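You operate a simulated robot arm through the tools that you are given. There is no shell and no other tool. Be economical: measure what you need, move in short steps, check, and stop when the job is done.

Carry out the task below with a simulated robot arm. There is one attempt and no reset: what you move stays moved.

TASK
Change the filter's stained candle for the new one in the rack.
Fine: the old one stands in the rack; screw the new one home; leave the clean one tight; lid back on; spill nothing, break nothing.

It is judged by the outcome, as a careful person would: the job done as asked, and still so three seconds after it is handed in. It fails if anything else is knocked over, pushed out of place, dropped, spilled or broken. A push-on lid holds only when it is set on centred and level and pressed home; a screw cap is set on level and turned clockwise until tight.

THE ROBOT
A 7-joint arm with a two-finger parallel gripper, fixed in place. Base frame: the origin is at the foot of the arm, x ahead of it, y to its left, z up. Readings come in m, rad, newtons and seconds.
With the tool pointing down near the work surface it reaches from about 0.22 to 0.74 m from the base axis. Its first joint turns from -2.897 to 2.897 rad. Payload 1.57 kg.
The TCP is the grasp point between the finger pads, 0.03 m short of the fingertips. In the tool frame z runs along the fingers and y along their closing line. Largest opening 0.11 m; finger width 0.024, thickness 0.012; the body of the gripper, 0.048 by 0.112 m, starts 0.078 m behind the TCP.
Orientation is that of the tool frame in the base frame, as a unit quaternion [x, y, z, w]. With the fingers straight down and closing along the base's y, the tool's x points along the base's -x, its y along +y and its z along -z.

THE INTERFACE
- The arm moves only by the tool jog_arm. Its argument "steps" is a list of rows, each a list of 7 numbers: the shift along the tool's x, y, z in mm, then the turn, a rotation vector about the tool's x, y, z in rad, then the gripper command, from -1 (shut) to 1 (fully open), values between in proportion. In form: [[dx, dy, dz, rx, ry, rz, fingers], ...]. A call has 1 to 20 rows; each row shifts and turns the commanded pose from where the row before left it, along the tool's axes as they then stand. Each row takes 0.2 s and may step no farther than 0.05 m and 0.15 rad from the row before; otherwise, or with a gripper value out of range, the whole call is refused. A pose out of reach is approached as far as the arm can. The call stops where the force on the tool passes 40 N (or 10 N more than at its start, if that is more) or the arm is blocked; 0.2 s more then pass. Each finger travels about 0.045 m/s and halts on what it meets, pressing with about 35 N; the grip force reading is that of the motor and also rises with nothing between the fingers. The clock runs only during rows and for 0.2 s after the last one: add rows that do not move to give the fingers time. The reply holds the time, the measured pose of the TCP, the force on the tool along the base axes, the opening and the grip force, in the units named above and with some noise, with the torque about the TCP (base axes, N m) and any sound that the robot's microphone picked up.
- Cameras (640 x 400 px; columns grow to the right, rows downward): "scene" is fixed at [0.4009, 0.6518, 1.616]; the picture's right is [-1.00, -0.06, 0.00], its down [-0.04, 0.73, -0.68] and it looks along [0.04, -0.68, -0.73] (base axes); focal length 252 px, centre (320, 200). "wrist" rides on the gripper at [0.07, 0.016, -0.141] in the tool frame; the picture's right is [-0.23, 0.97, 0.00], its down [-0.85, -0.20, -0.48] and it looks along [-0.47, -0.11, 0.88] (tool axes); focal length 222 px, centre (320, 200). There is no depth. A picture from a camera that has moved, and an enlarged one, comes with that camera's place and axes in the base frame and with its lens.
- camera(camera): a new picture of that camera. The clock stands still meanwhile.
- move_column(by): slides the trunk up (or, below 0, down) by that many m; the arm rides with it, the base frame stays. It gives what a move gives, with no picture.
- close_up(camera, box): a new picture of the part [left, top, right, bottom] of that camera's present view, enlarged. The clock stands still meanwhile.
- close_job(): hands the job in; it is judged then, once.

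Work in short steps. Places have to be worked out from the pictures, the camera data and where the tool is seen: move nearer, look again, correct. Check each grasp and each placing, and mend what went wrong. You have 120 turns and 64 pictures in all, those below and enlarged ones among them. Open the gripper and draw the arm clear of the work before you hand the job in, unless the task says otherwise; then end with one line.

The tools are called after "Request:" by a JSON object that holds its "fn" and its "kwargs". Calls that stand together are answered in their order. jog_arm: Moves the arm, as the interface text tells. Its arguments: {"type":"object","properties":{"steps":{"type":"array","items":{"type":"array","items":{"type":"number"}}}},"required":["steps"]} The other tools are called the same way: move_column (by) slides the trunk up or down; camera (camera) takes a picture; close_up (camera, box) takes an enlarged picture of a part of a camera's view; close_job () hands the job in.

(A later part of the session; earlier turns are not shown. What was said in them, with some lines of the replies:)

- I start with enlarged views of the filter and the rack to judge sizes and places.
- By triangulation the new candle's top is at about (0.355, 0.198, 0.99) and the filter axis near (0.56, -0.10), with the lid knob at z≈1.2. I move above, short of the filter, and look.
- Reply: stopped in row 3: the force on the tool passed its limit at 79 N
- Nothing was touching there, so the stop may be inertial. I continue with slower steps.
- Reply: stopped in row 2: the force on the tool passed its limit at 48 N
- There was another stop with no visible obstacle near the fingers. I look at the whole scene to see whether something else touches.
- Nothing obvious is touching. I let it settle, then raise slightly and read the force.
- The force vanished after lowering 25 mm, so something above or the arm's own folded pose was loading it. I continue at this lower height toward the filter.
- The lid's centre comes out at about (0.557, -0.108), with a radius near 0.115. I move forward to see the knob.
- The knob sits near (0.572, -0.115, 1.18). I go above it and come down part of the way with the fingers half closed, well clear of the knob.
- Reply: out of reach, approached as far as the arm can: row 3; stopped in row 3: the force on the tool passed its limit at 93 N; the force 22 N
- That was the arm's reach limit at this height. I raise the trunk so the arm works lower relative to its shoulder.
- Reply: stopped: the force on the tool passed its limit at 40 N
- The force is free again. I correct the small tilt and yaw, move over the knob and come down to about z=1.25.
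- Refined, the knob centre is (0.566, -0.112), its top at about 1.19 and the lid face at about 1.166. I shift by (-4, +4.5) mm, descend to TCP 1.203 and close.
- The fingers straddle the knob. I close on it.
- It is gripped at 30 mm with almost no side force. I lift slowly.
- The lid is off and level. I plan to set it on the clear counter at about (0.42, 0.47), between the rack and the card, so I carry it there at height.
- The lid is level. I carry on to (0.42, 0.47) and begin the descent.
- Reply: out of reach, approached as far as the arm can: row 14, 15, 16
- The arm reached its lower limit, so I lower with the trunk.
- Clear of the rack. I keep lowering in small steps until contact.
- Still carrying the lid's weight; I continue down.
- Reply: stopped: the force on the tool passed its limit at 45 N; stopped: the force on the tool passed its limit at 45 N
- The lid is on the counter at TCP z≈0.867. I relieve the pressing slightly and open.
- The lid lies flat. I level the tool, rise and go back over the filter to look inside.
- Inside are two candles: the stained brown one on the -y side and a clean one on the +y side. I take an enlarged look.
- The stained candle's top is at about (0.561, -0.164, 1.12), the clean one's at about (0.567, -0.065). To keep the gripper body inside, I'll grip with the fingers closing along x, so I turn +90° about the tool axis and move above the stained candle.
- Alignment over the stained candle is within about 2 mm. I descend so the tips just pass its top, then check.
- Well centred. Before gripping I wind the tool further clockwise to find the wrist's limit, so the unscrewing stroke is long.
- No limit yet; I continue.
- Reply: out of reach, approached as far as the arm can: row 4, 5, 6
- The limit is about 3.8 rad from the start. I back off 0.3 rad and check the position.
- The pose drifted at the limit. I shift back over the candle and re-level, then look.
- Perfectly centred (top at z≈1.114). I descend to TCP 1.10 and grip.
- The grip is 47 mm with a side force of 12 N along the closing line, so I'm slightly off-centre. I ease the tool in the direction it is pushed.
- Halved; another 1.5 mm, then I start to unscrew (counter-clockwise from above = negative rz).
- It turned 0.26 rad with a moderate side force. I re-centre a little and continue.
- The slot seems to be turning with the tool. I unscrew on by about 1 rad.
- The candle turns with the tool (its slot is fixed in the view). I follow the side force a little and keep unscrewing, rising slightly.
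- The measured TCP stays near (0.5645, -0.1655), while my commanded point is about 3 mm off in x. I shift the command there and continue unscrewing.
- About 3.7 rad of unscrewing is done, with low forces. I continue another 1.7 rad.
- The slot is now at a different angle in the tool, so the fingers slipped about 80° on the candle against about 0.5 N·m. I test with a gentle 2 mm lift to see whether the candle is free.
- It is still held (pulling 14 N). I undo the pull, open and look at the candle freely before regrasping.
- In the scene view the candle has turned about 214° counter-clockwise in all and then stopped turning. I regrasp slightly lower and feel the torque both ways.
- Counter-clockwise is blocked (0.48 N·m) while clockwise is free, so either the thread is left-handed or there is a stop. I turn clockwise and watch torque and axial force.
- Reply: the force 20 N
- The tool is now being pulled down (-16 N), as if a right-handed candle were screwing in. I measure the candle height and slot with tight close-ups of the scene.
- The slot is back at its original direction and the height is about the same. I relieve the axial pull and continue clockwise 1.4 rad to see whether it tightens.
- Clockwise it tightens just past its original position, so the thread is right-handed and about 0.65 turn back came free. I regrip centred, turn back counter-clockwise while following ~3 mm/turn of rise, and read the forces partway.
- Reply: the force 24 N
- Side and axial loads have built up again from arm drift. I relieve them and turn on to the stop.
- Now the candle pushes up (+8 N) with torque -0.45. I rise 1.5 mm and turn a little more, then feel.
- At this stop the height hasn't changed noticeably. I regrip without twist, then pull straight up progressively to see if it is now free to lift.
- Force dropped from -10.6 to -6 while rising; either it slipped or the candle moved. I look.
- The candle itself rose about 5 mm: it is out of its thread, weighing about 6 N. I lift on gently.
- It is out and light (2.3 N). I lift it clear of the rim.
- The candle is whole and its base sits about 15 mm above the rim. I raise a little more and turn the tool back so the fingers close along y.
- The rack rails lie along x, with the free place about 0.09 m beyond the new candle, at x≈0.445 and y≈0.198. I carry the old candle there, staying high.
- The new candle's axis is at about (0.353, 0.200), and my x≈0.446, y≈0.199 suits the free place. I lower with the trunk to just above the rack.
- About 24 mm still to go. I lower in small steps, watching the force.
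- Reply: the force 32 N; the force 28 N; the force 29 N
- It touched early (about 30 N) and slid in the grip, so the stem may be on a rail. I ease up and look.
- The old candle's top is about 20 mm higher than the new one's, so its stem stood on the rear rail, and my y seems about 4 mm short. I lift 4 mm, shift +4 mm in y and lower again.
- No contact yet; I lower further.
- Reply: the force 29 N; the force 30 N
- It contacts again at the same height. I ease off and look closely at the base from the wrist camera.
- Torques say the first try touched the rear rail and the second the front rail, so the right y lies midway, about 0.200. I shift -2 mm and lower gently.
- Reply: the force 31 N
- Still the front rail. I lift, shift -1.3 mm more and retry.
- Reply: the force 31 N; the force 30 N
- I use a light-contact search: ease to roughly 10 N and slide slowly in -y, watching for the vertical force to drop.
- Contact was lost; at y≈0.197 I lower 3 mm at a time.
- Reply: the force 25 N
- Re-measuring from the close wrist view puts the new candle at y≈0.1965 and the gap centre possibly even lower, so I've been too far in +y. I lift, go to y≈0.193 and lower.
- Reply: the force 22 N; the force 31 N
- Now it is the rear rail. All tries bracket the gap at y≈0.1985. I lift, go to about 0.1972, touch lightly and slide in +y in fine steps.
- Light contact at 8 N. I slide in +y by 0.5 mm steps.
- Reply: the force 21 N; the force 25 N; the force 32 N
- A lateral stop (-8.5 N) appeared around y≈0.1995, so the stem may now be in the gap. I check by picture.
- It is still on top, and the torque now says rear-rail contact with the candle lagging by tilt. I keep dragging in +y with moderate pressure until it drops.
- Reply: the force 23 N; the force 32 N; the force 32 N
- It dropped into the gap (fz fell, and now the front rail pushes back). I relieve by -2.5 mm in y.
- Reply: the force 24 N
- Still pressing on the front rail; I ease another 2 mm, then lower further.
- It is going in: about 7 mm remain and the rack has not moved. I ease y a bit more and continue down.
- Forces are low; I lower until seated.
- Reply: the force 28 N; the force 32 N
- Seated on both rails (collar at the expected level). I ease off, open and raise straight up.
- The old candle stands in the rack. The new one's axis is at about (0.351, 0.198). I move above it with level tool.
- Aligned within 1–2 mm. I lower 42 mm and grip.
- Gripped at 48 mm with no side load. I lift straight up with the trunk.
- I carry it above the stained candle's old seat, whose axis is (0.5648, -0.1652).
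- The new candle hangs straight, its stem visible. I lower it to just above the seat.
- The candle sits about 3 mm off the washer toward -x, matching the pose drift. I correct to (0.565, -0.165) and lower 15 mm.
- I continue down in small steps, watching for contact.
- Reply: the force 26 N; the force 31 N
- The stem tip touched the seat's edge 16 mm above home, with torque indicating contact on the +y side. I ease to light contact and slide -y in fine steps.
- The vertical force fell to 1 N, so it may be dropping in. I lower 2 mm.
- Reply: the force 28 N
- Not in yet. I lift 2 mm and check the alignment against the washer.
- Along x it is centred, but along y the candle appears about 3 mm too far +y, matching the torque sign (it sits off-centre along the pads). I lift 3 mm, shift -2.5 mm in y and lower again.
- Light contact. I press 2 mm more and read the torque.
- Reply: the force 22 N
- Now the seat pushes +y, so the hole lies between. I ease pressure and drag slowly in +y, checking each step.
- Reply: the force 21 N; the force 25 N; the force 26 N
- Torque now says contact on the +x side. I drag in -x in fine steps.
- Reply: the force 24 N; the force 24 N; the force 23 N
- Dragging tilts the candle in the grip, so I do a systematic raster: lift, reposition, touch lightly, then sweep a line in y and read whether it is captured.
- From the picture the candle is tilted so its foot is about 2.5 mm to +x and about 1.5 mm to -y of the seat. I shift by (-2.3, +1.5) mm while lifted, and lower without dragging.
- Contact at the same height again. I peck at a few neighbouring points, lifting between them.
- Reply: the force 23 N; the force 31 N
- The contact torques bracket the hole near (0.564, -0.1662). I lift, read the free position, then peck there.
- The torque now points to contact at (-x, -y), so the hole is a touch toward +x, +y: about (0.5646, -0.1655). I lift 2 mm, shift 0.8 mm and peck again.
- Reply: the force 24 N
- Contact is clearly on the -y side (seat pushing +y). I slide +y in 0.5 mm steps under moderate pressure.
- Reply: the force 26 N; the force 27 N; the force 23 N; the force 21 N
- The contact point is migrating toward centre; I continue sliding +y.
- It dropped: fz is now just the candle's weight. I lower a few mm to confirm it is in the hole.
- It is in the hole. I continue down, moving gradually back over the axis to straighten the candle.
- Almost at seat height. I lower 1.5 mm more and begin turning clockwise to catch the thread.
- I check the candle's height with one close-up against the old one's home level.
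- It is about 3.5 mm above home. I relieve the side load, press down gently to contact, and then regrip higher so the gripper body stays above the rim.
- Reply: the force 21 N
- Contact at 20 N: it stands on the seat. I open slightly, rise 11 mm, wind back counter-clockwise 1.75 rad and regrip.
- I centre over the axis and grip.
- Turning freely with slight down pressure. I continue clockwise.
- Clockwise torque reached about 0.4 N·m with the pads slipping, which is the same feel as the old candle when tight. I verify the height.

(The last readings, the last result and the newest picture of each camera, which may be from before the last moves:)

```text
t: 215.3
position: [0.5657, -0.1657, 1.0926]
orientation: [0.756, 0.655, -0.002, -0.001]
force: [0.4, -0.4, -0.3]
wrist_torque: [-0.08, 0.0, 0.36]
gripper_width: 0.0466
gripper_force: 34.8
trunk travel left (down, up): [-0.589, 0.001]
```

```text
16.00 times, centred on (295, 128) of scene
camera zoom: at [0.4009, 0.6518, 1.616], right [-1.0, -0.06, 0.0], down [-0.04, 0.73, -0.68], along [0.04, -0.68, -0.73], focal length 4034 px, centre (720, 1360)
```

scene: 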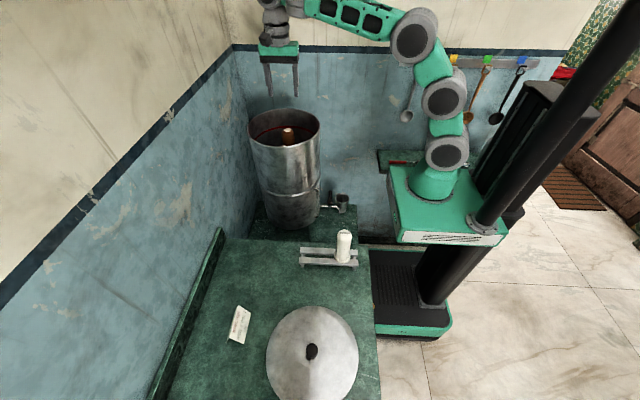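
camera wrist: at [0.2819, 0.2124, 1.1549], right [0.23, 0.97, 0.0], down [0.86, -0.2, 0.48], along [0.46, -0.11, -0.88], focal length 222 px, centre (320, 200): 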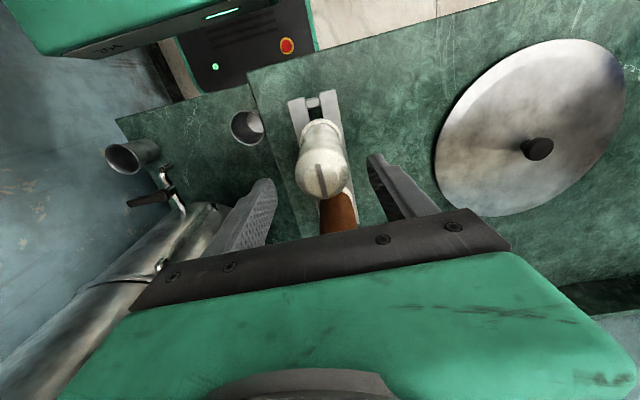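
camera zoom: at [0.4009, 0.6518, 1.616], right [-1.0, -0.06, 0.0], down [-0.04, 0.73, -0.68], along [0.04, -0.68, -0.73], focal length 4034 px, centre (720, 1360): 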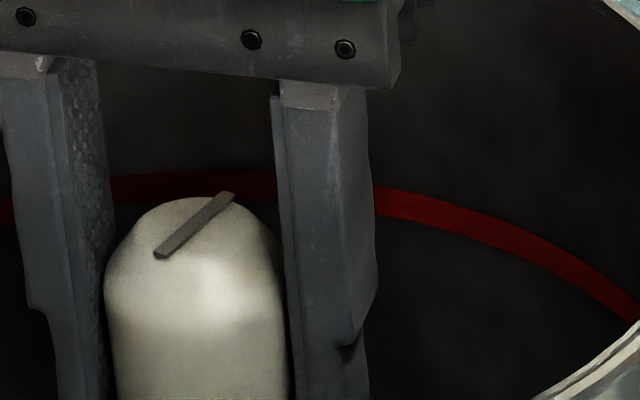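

The collar travelled about 19 mm past first contact, more than the stem's length, so it is seated; the new dome is simply a bit taller. I regrip and turn clockwise once more to confirm it is tight.

Request:
{"fn": "jog_arm", "kwargs": {"steps": [[0, 0, 0, 0, 0, 0, 0.05], [0, 0, 0, 0, 0, 0, 0.05], [0, 0, 0, 0, 0, -0.14, 0.05], [0, 0, 0, 0, 0, -0.14, 0.05], [0, 0, 0, 0, 0, -0.14, 0.05], [0, 0, 0, 0, 0, 0, -1], [0, 0, 0, 0, 0, 0, -1], [0, 0, 0, 0, 0, 0, -1], [0, 0, 0, 0, 0, 0, -1]]}}

Request:
{"fn": "jog_arm", "kwargs": {"steps": [[0, 0, 0, 0, 0, 0.08, -1], [0, 0, 0, 0, 0, 0.08, -1], [0, 0, 0, 0, 0, 0, -1]]}}

Request:
{"fn": "jog_arm", "kwargs": {"steps": [[0, 0, 0, 0, 0, 0.08, -1], [0, 0, 0, 0, 0, 0.08, -1], [0, 0, 0, 0, 0, 0.08, -1], [0, 0, 0, 0, 0, 0, -1]]}}

```text
t: 217.3
position: [0.5647, -0.1668, 1.0921]
orientation: [0.602, 0.799, 0.001, 0.0]
force: [4.2, 1.1, 0.6]
wrist_torque: [0.02, -0.22, 0.26]
gripper_width: 0.0476
gripper_force: 35.3
trunk travel left (down, up): [-0.589, 0.001]
```

```text
t: 218.1
position: [0.5652, -0.1667, 1.0927]
orientation: [0.664, 0.748, 0.0, 0.0]
force: [6.1, 3.9, 1.5]
wrist_torque: [0.21, -0.21, 0.59]
gripper_width: 0.0481
gripper_force: 34.5
trunk travel left (down, up): [-0.589, 0.001]
```

```text
t: 219.1
position: [0.5648, -0.1675, 1.092]
orientation: [0.749, 0.662, 0.0, 0.0]
force: [4.4, -0.2, 5.6]
wrist_torque: [-0.11, -0.16, 0.2]
gripper_width: 0.0469
gripper_force: 34.9
trunk travel left (down, up): [-0.589, 0.001]
```

0.59 N·m before slipping: tight. I do a gentle pull test to be sure the thread holds.

Request:
{"fn": "jog_arm", "kwargs": {"steps": [[0, 0, 0, 0, 0, 0, 0.05], [0, 0, 0, 0, 0, 0, 0.05], [0, 0, 0, 0, 0, 0, -1], [0, 0, 0, 0, 0, 0, -1], [0, 0, 0, 0, 0, 0, -1], [0, 0, -1, 0, 0, 0, -1], [0, 0, -1, 0, 0, 0, -1], [0, 0, 0, 0, 0, 0, -1]]}}

Request:
{"fn": "jog_arm", "kwargs": {"steps": [[0, 0, -1, 0, 0, 0, -1], [0, 0, 0, 0, 0, 0, -1]]}}

Request:
{"fn": "jog_arm", "kwargs": {"steps": [[0, 0, -1, 0, 0, 0, -1], [0, 0, 0, 0, 0, 0, -1]]}}

```text
t: 220.9
position: [0.5652, -0.1675, 1.0919]
orientation: [0.749, 0.663, 0.0, -0.002]
force: [0.0, -0.3, -10.8]
wrist_torque: [-0.07, -0.14, 0.04]
gripper_width: 0.047
gripper_force: 35.4
trunk travel left (down, up): [-0.589, 0.001]
```

```text
t: 221.5
position: [0.5659, -0.1665, 1.0911]
orientation: [0.748, 0.663, -0.002, -0.003]
force: [-4.2, -0.3, -22.1]
wrist_torque: [-0.14, 0.06, -0.02]
gripper_width: 0.0467
gripper_force: 34.9
trunk travel left (down, up): [-0.589, 0.001]
```

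```text
t: 222.1
position: [0.5654, -0.1663, 1.0946]
orientation: [0.748, 0.664, -0.002, -0.002]
force: [-7.1, 0.4, -23.4]
wrist_torque: [-0.02, 0.13, -0.03]
gripper_width: 0.047
gripper_force: 34.5
trunk travel left (down, up): [-0.589, 0.001]
```

The pull held at 23 N with only the pads slipping, so it is threaded and tight. I release, rise out of the filter and turn the tool back.

Request:
{"fn": "jog_arm", "kwargs": {"steps": [[0, 0, 2, 0, 0, 0, -1], [0, 0, 2, 0, 0, 0, -1], [0, 0, 0, 0, 0, 0, 0], [0, 0, 0, 0, 0, 0, 0.3], [0, 0, 0, 0, 0, 0, 0.3], [0, 0, -10, 0, 0, 0, 0.3], [0, 0, -20, 0, 0, 0, 0.3], [0, 0, -25, 0, 0, 0, 0.3], [0, 0, -25, 0, 0, 0, 0.3], [0, 0, -25, 0, 0, 0, 0.3], [0, 0, -25, 0, 0, 0, 0.3], [0, 0, -25, 0, 0, 0, 0.3], [0, 0, -20, 0, 0, 0, 0.3], [0, 0, -10, 0, 0, 0, 0.3], [0, 0, 0, 0, 0, 0, 0.3]]}}

Request:
{"fn": "jog_arm", "kwargs": {"steps": [[0, 0, 0, 0, 0, -0.1, 0.3], [0, 0, 0, 0, 0, -0.14, 0.3], [0, 0, 0, 0, 0, -0.14, 0.3], [0, 0, 0, 0, 0, -0.14, 0.3], [0, 0, 0, 0, 0, -0.14, 0.3], [0, 0, 0, 0, 0, -0.14, 0.3], [0, 0, 0, 0, 0, -0.14, 0.3], [0, 0, 0, 0, 0, -0.14, 0.3], [0, 0, 0, 0, 0, -0.14, 0.3], [0, 0, 0, 0, 0, -0.14, 0.3], [0, 0, 0, 0, 0, -0.09, 0.3], [0, 0, 0, 0, 0, 0, 0.3]]}}

```text
t: 225.3
position: [0.5682, -0.1681, 1.2796]
orientation: [0.749, 0.663, 0.0, -0.001]
force: [-0.8, 0.1, -0.6]
wrist_torque: [0.03, 0.03, 0.02]
gripper_width: 0.0712
gripper_force: 0.0
trunk travel left (down, up): [-0.589, 0.001]
```

```text
t: 227.9
position: [0.5666, -0.1669, 1.2764]
orientation: [0.12, 0.993, 0.0, -0.001]
force: [-0.4, 0.5, 0.0]
wrist_torque: [0.01, 0.03, 0.0]
gripper_width: 0.0714
gripper_force: 0.1
trunk travel left (down, up): [-0.589, 0.001]
```

I finish the turn and travel to above the lid at (0.4316, 0.4843).

Request:
{"fn": "jog_arm", "kwargs": {"steps": [[0, 0, 0, 0, 0, -0.12, 0.3], [0, 0, 0, 0, 0, -0.121, 0.3], [2, 10, 0, 0, 0, 0, 0.3], [4, 20, 0, 0, 0, 0, 0.3], [6, 28, 0, 0, 0, 0, 0.3], [7, 33, 0, 0, 0, 0, 0.3], [7, 35, 0, 0, 0, 0, 0.3], [7, 35, 0, 0, 0, 0, 0.3], [7, 35, 0, 0, 0, 0, 0.3], [7, 35, 0, 0, 0, 0, 0.3], [7, 35, 0, 0, 0, 0, 0.3], [7, 35, 0, 0, 0, 0, 0.3], [7, 35, 0, 0, 0, 0, 0.3], [7, 35, 0, 0, 0, 0, 0.3], [7, 35, 0, 0, 0, 0, 0.3], [7, 35, 0, 0, 0, 0, 0.3], [7, 30, 0, 0, 0, 0, 0.3], [5, 20, 0, 0, 0, 0, 0.3], [3, 10, 0, 0, 0, 0, 0.3], [0, 0, 0, 0, 0, 0, 0.3]]}}

```text
t: 232.1
position: [0.4617, 0.3349, 1.2779]
orientation: [-0.001, 1.0, 0.0, -0.001]
force: [0.2, -0.6, -0.1]
wrist_torque: [0.0, 0.0, -0.01]
gripper_width: 0.0715
gripper_force: 0.1
trunk travel left (down, up): [-0.589, 0.001]
```

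Request:
{"fn": "jog_arm", "kwargs": {"steps": [[2, 10, 0, 0, 0, 0, 0.3], [4, 20, 0, 0, 0, 0, 0.3], [6, 30, 0, 0, 0, 0, 0.3], [6, 30, 0, 0, 0, 0, 0.3], [6, 30, 0, 0, 0, 0, 0.3], [4, 20, 5, 0, 0, 0, 0.3], [2, 9.5, 15, 0, 0, 0, 0.3], [0, 0, 25, 0, 0, 0, 0.3], [0, 0, 30, 0, 0, 0, 0.3], [0, 0, 30, 0, 0, 0, 0.3], [0, 0, 30, 0, 0, 0, 0.3], [0, 0, 30, 0, 0, 0, 0.3], [0, 0, 25, 0, 0, 0, 0.3], [0, 0, 15, 0, 0, 0, 0.3], [0, 0, 10, 0, 0, 0, 0.3], [0, 0, 0, 0, 0, 0, 0.3]]}}

Request:
{"fn": "camera", "kwargs": {"camera": "wrist"}}

```text
t: 235.5
position: [0.4353, 0.4866, 1.0663]
orientation: [0.0, 1.0, -0.001, 0.0]
force: [0.1, 0.4, -0.2]
wrist_torque: [-0.02, -0.01, -0.02]
gripper_width: 0.0715
gripper_force: 0.0
out of reach, approached as far as the arm can: row 15
trunk travel left (down, up): [-0.589, 0.001]
```

```text
2 pictures are left
camera wrist: at [0.3659, 0.5007, 1.2079], right [0.23, 0.97, 0.0], down [0.85, -0.2, 0.48], along [0.47, -0.11, -0.88], focal length 222 px, centre (320, 200)
```

wrist: 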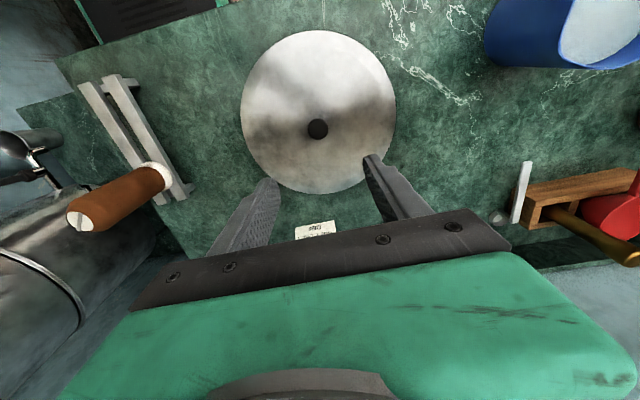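

The lid is where I left it and the old candle stands upright. I align to the stored release pose and lower with the trunk.

Request:
{"fn": "jog_arm", "kwargs": {"steps": [[2, -1.2, 0, 0, 0, 0, 0.3], [1.6, -1.1, 0, 0, 0, 0, 0.3], [0, 0, 0, 0, 0, 0, 0.3], [0, 0, 0, 0, 0, 0, 0.3]]}}

Request:
{"fn": "move_column", "kwargs": {"by": -0.15}}

```text
t: 236.5
position: [0.4307, 0.4843, 1.0673]
orientation: [0.0, 1.0, 0.0, -0.001]
force: [0.0, 0.2, -0.5]
wrist_torque: [0.02, 0.01, -0.01]
gripper_width: 0.0714
gripper_force: 0.1
trunk travel left (down, up): [-0.589, 0.001]
```

```text
t: 238.3
position: [0.432, 0.4839, 0.9177]
orientation: [0.0, 1.0, 0.0, 0.0]
force: [0.1, -0.5, 0.3]
wrist_torque: [0.02, 0.01, 0.01]
gripper_width: 0.0713
gripper_force: 0.1
trunk travel left (down, up): [-0.439, 0.151]
```

Request:
{"fn": "move_column", "kwargs": {"by": -0.04}}

Request:
{"fn": "move_column", "kwargs": {"by": -0.01}}

Request:
{"fn": "jog_arm", "kwargs": {"steps": [[0, 0, 0, 0, 0, 0, -1], [0, 0, 0, 0, 0, 0, -1], [0, 0, 0, 0, 0, 0, -1], [0, 0, 0, 0, 0, 0, -1], [0, 0, 0, 0, 0, 0, -1]]}}

```text
t: 239.1
position: [0.4315, 0.4848, 0.8774]
orientation: [0.0, 1.0, 0.0, -0.001]
force: [-0.1, 0.7, 0.5]
wrist_torque: [-0.01, 0.02, 0.01]
gripper_width: 0.0715
gripper_force: 0.1
trunk travel left (down, up): [-0.399, 0.191]
```

```text
t: 239.7
position: [0.4305, 0.485, 0.8661]
orientation: [0.0, 1.0, 0.0, 0.0]
force: [-0.4, -0.5, 0.0]
wrist_torque: [0.01, -0.01, 0.0]
gripper_width: 0.0716
gripper_force: 0.2
trunk travel left (down, up): [-0.389, 0.201]
```

```text
t: 240.9
position: [0.4309, 0.484, 0.8656]
orientation: [0.0, 1.0, 0.0, -0.001]
force: [0.1, -0.5, -0.2]
wrist_torque: [0.0, 0.0, -0.01]
gripper_width: 0.0302
gripper_force: 34.8
trunk travel left (down, up): [-0.389, 0.201]
```

The knob is gripped cleanly (30 mm, no load). I lift with the trunk, then raise the arm.

Request:
{"fn": "move_column", "kwargs": {"by": 0.02}}

Request:
{"fn": "move_column", "kwargs": {"by": 0.18}}

Request:
{"fn": "jog_arm", "kwargs": {"steps": [[0, 0, -10, 0, 0, 0, -1], [0, 0, -20, 0, 0, 0, -1], [0, 0, -28, 0, 0, 0, -1], [0, 0, -28, 0, 0, 0, -1], [0, 0, -28, 0, 0, 0, -1], [0, 0, -28, 0, 0, 0, -1], [0, 0, -28, 0, 0, 0, -1], [0, 0, -20, 0, 0, 0, -1], [0, 0, -8, 0, 0, 0, -1], [0, 0, 0, 0, 0, 0, -1]]}}

```text
t: 241.5
position: [0.43, 0.4835, 0.8855]
orientation: [0.0, 1.0, 0.0, 0.0]
force: [0.8, 0.6, -3.1]
wrist_torque: [-0.03, 0.01, 0.0]
gripper_width: 0.03
gripper_force: 34.5
trunk travel left (down, up): [-0.409, 0.181]
```

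```text
t: 243.5
position: [0.4306, 0.4843, 1.0666]
orientation: [0.0, 1.0, 0.0, -0.001]
force: [-0.4, -0.3, -2.6]
wrist_torque: [0.0, -0.02, 0.02]
gripper_width: 0.0297
gripper_force: 35.1
trunk travel left (down, up): [-0.589, 0.001]
```

```text
t: 245.7
position: [0.4304, 0.4802, 1.2633]
orientation: [0.0, 1.0, 0.0, -0.001]
force: [-1.1, -0.4, -1.2]
wrist_torque: [-0.01, 0.01, -0.01]
gripper_width: 0.0299
gripper_force: 34.6
out of reach, approached as far as the arm can: row 9
trunk travel left (down, up): [-0.589, 0.001]
```

Level and steady. I carry it back towards the filter.

Request:
{"fn": "jog_arm", "kwargs": {"steps": [[-2, -8, 0, 0, 0, 0, -1], [-4, -18, 0, 0, 0, 0, -1], [-6, -26, 0, 0, 0, 0, -1], [-6.5, -29, 0, 0, 0, 0, -1], [-6.5, -29, 0, 0, 0, 0, -1], [-6.5, -29, 0, 0, 0, 0, -1], [-6.5, -29, 0, 0, 0, 0, -1], [-6.5, -29, 0, 0, 0, 0, -1], [-6.5, -29, 0, 0, 0, 0, -1], [-6.5, -29, 0, 0, 0, 0, -1], [-6.5, -29, 0, 0, 0, 0, -1], [-6.5, -29, 0, 0, 0, 0, -1], [-6.5, -29, 0, 0, 0, 0, -1], [-6.5, -29, 0, 0, 0, 0, -1], [-6.5, -29, 0, 0, 0, 0, -1], [-6.5, -29, 0, 0, 0, 0, -1], [-6.5, -29, 0, 0, 0, 0, -1], [-5, -20, 0, 0, 0, 0, -1], [-2.5, -10, 0, 0, 0, 0, -1], [0, 0, 0, 0, 0, 0, -1]]}}

```text
t: 249.9
position: [0.5414, -0.0063, 1.2631]
orientation: [0.0, 1.0, 0.001, -0.001]
force: [0.6, -0.2, -2.0]
wrist_torque: [-0.04, 0.0, 0.0]
gripper_width: 0.03
gripper_force: 35.6
trunk travel left (down, up): [-0.589, 0.001]
```

Request:
{"fn": "jog_arm", "kwargs": {"steps": [[-4, -12, 0, 0, 0, 0, -1], [-6, -25, 0, 0, 0, 0, -1], [-6, -28, 0, 0, 0, 0, -1], [-6, -25, 0, 0, 0, 0, -1], [-3.4, -15.5, 0, 0, 0, 0, -1], [0, 0, 0, 0, 0, 0, -1], [0, 0, 0, 0, 0, 0, -1]]}}

Request:
{"fn": "jog_arm", "kwargs": {"steps": [[0, 0, 8, 0, 0, 0, -1], [0, 0, 12, 0, 0, 0, -1], [0, 0, 8, 0, 0, 0, -1], [0, 0, 0, 0, 0, 0, -1]]}}

Request:
{"fn": "jog_arm", "kwargs": {"steps": [[0, 0, 0, 0, 0, 0, -1]]}}

```text
t: 251.5
position: [0.565, -0.1101, 1.2648]
orientation: [0.0, 1.0, 0.0, 0.0]
force: [0.4, -0.2, -3.1]
wrist_torque: [-0.02, -0.02, 0.0]
gripper_width: 0.0298
gripper_force: 34.5
trunk travel left (down, up): [-0.589, 0.001]
```

```text
t: 252.5
position: [0.563, -0.1103, 1.2351]
orientation: [0.0, 1.0, 0.0, 0.0]
force: [-0.6, -0.1, -1.7]
wrist_torque: [0.03, 0.01, 0.01]
gripper_width: 0.0298
gripper_force: 34.5
trunk travel left (down, up): [-0.589, 0.001]
```

```text
t: 252.9
position: [0.5639, -0.1092, 1.2351]
orientation: [0.0, 1.0, 0.0, -0.001]
force: [0.1, 0.6, -2.3]
wrist_torque: [0.01, 0.04, 0.01]
gripper_width: 0.0299
gripper_force: 35.3
trunk travel left (down, up): [-0.589, 0.001]
```

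I correct by (+3, -2) mm to (0.567, -0.112) and check before lowering.

Request:
{"fn": "jog_arm", "kwargs": {"steps": [[-1.5, -1, 0, 0, 0, 0, -1], [-1.5, -1, 0, 0, 0, 0, -1], [0, 0, 0, 0, 0, 0, -1], [0, 0, 0, 0, 0, 0, -1]]}}

Request:
{"fn": "jog_arm", "kwargs": {"steps": [[0, 0, 4, 0, 0, 0, -1], [0, 0, 5, 0, 0, 0, -1], [0, 0, 4, 0, 0, 0, -1], [0, 0, 0, 0, 0, 0, -1]]}}

Request:
{"fn": "close_up", "kwargs": {"camera": "scene", "box": [235, 80, 335, 150]}}

```text
t: 253.9
position: [0.5666, -0.1113, 1.2359]
orientation: [0.0, 1.0, 0.001, -0.001]
force: [0.3, 0.0, -2.4]
wrist_torque: [-0.02, 0.0, 0.05]
gripper_width: 0.0299
gripper_force: 34.7
trunk travel left (down, up): [-0.589, 0.001]
```

```text
t: 254.9
position: [0.5685, -0.1136, 1.2224]
orientation: [0.0, 1.0, 0.0, -0.001]
force: [0.2, -0.2, -1.0]
wrist_torque: [0.0, 0.0, -0.02]
gripper_width: 0.0297
gripper_force: 34.5
trunk travel left (down, up): [-0.589, 0.001]
```

```text
5.71 times, centred on (285, 115) of scene
camera zoom: at [0.4009, 0.6518, 1.616], right [-1.0, -0.06, 0.0], down [-0.04, 0.73, -0.68], along [0.04, -0.68, -0.73], focal length 1440 px, centre (520, 686)
```

zoom: 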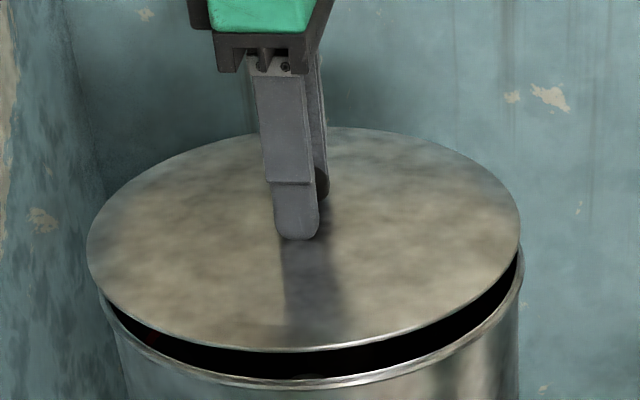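

Nearly centred; the lid looks about 1–2 mm too far in +x. I shift -1.2 mm in x and lower gently.

Request:
{"fn": "jog_arm", "kwargs": {"steps": [[1.2, 0.5, 0, 0, 0, 0, -1], [0, 0, 4, 0, 0, 0, -1], [0, 0, 4, 0, 0, 0, -1], [0, 0, 0, 0, 0, 0, -1]]}}

Request:
{"fn": "jog_arm", "kwargs": {"steps": [[0, 0, 2.5, 0, 0, 0, -1], [0, 0, 2.5, 0, 0, 0, -1], [0, 0, 0, 0, 0, 0, -1]]}}

Request:
{"fn": "jog_arm", "kwargs": {"steps": [[0, 0, 2, 0, 0, 0, -1], [0, 0, 2, 0, 0, 0, -1], [0, 0, 0, 0, 0, 0, -1]]}}

```text
t: 255.9
position: [0.5669, -0.1147, 1.2132]
orientation: [0.001, 1.0, 0.0, -0.001]
force: [0.4, 0.1, -2.0]
wrist_torque: [0.0, 0.0, 0.02]
gripper_width: 0.0299
gripper_force: 35.3
trunk travel left (down, up): [-0.589, 0.001]
```

```text
t: 256.7
position: [0.5656, -0.114, 1.2087]
orientation: [-0.001, 1.0, -0.001, 0.0]
force: [0.6, 0.1, -2.7]
wrist_torque: [-0.02, 0.01, 0.0]
gripper_width: 0.0298
gripper_force: 35.0
trunk travel left (down, up): [-0.589, 0.001]
```

```text
t: 257.5
position: [0.5668, -0.1134, 1.2048]
orientation: [0.0, 1.0, 0.0, -0.001]
force: [0.5, 0.6, -2.6]
wrist_torque: [0.01, 0.0, 0.02]
gripper_width: 0.0298
gripper_force: 35.1
trunk travel left (down, up): [-0.589, 0.001]
5 turns are left
```

Five turns remain. I centre y (+1.4 mm), lower onto the rim and press home.

Request:
{"fn": "jog_arm", "kwargs": {"steps": [[0, 1.4, 0, 0, 0, 0, -1], [0, 0, 1.5, 0, 0, 0, -1], [0, 0, 1.5, 0, 0, 0, -1], [0, 0, 0, 0, 0, 0, -1]]}}

Request:
{"fn": "jog_arm", "kwargs": {"steps": [[0, 0, 1, 0, 0, 0, -1], [0, 0, 1, 0, 0, 0, -1], [0, 0, 0, 0, 0, 0, -1]]}}

Request:
{"fn": "jog_arm", "kwargs": {"steps": [[0, 0, 1, 0, 0, 0, -1], [0, 0, 1, 0, 0, 0, -1], [0, 0, 0, 0, 0, 0, -1]]}}

```text
t: 258.5
position: [0.567, -0.111, 1.204]
orientation: [0.0, 1.0, 0.0, 0.001]
force: [2.0, 1.4, 11.8]
wrist_torque: [0.05, 0.96, -0.01]
gripper_width: 0.0301
gripper_force: 34.5
trunk travel left (down, up): [-0.589, 0.001]
```

```text
t: 259.3
position: [0.5677, -0.1117, 1.2037]
orientation: [0.0, 1.0, 0.0, 0.003]
force: [8.4, 4.2, 29.4]
wrist_torque: [0.18, -0.14, 0.02]
gripper_width: 0.0299
gripper_force: 34.5
trunk travel left (down, up): [-0.589, 0.001]
```

```text
t: 259.9
position: [0.5665, -0.1118, 1.204]
orientation: [0.002, 1.0, -0.002, 0.005]
force: [0.0, 1.2, 9.2]
wrist_torque: [0.35, 1.24, -0.12]
gripper_width: 0.03
gripper_force: 35.1
trunk travel left (down, up): [-0.589, 0.001]
stopped in row 2: the force on the tool passed its limit at 42 N (the readings are from after the stop); the commanded pose is now the measured one
4 turns are left
```

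Seated at exactly the original height (1.2037) and pressed with over 40 N. I release, rise straight up and look.

Request:
{"fn": "jog_arm", "kwargs": {"steps": [[0, 0, 0, 0, 0, 0, -0.3], [0, 0, 0, 0, 0, 0, 0.3], [0, 0, 0, 0, 0, 0, 0.3], [0, 0, 0, 0, 0, 0, 0.3], [0, 0, -8, 0, 0, 0, 0.3], [0, 0, -15, 0, 0, 0, 0.3], [0, 0, -20, 0, 0, 0, 0.3], [0, 0, -20, 0, 0, 0, 0.3], [10, 5, -5, 0, 0, 0, 0.3], [20, 15, 0, 0, 0, 0, 0.3], [25, 20, 0, 0, 0, 0, 0.3], [25, 25, 0, 0, 0, 0, 0.3], [25, 25, 0, 0, 0, 0, 0.3], [20, 25, 0, 0, 0, 0, 0.3], [10, 20, 0, 0, 0, 0, 0.3], [5, 10, 0, 0, 0, 0, 0.3], [0, 0, 0, 0, 0, 0, 0.3]]}}

Request:
{"fn": "close_up", "kwargs": {"camera": "scene", "box": [220, 80, 380, 280]}}

```text
t: 263.4
position: [0.4272, 0.0332, 1.2694]
orientation: [0.0, 1.0, -0.001, 0.004]
force: [0.7, 0.1, -0.1]
wrist_torque: [0.02, 0.02, 0.0]
gripper_width: 0.0717
gripper_force: 0.1
trunk travel left (down, up): [-0.589, 0.001]
```

```text
2.00 times, centred on (300, 180) of scene
camera zoom: at [0.4009, 0.6518, 1.616], right [-1.0, -0.06, 0.0], down [-0.04, 0.73, -0.68], along [0.04, -0.68, -0.73], focal length 504 px, centre (360, 240)
3 turns are left
```

zoom: 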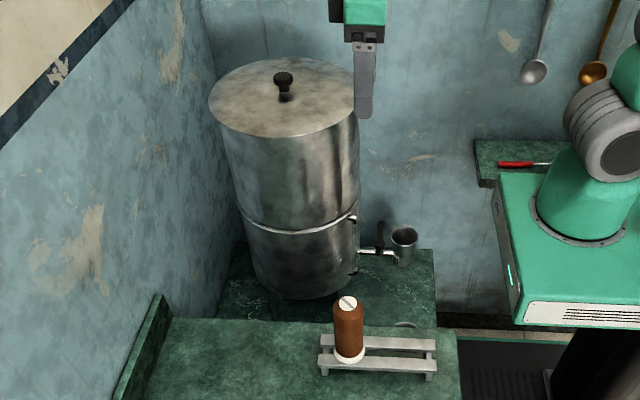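

The lid sits level and flush, the old candle stands in the rack, and the arm is clear with the gripper open. I hand the job in.

Request:
{"fn": "close_job", "kwargs": {}}

```text
The job is handed in.
```

The stained candle stands in the rack, the new one is screwed in tight, the other clean candle was left alone, and the lid is back on, centred and pressed home.
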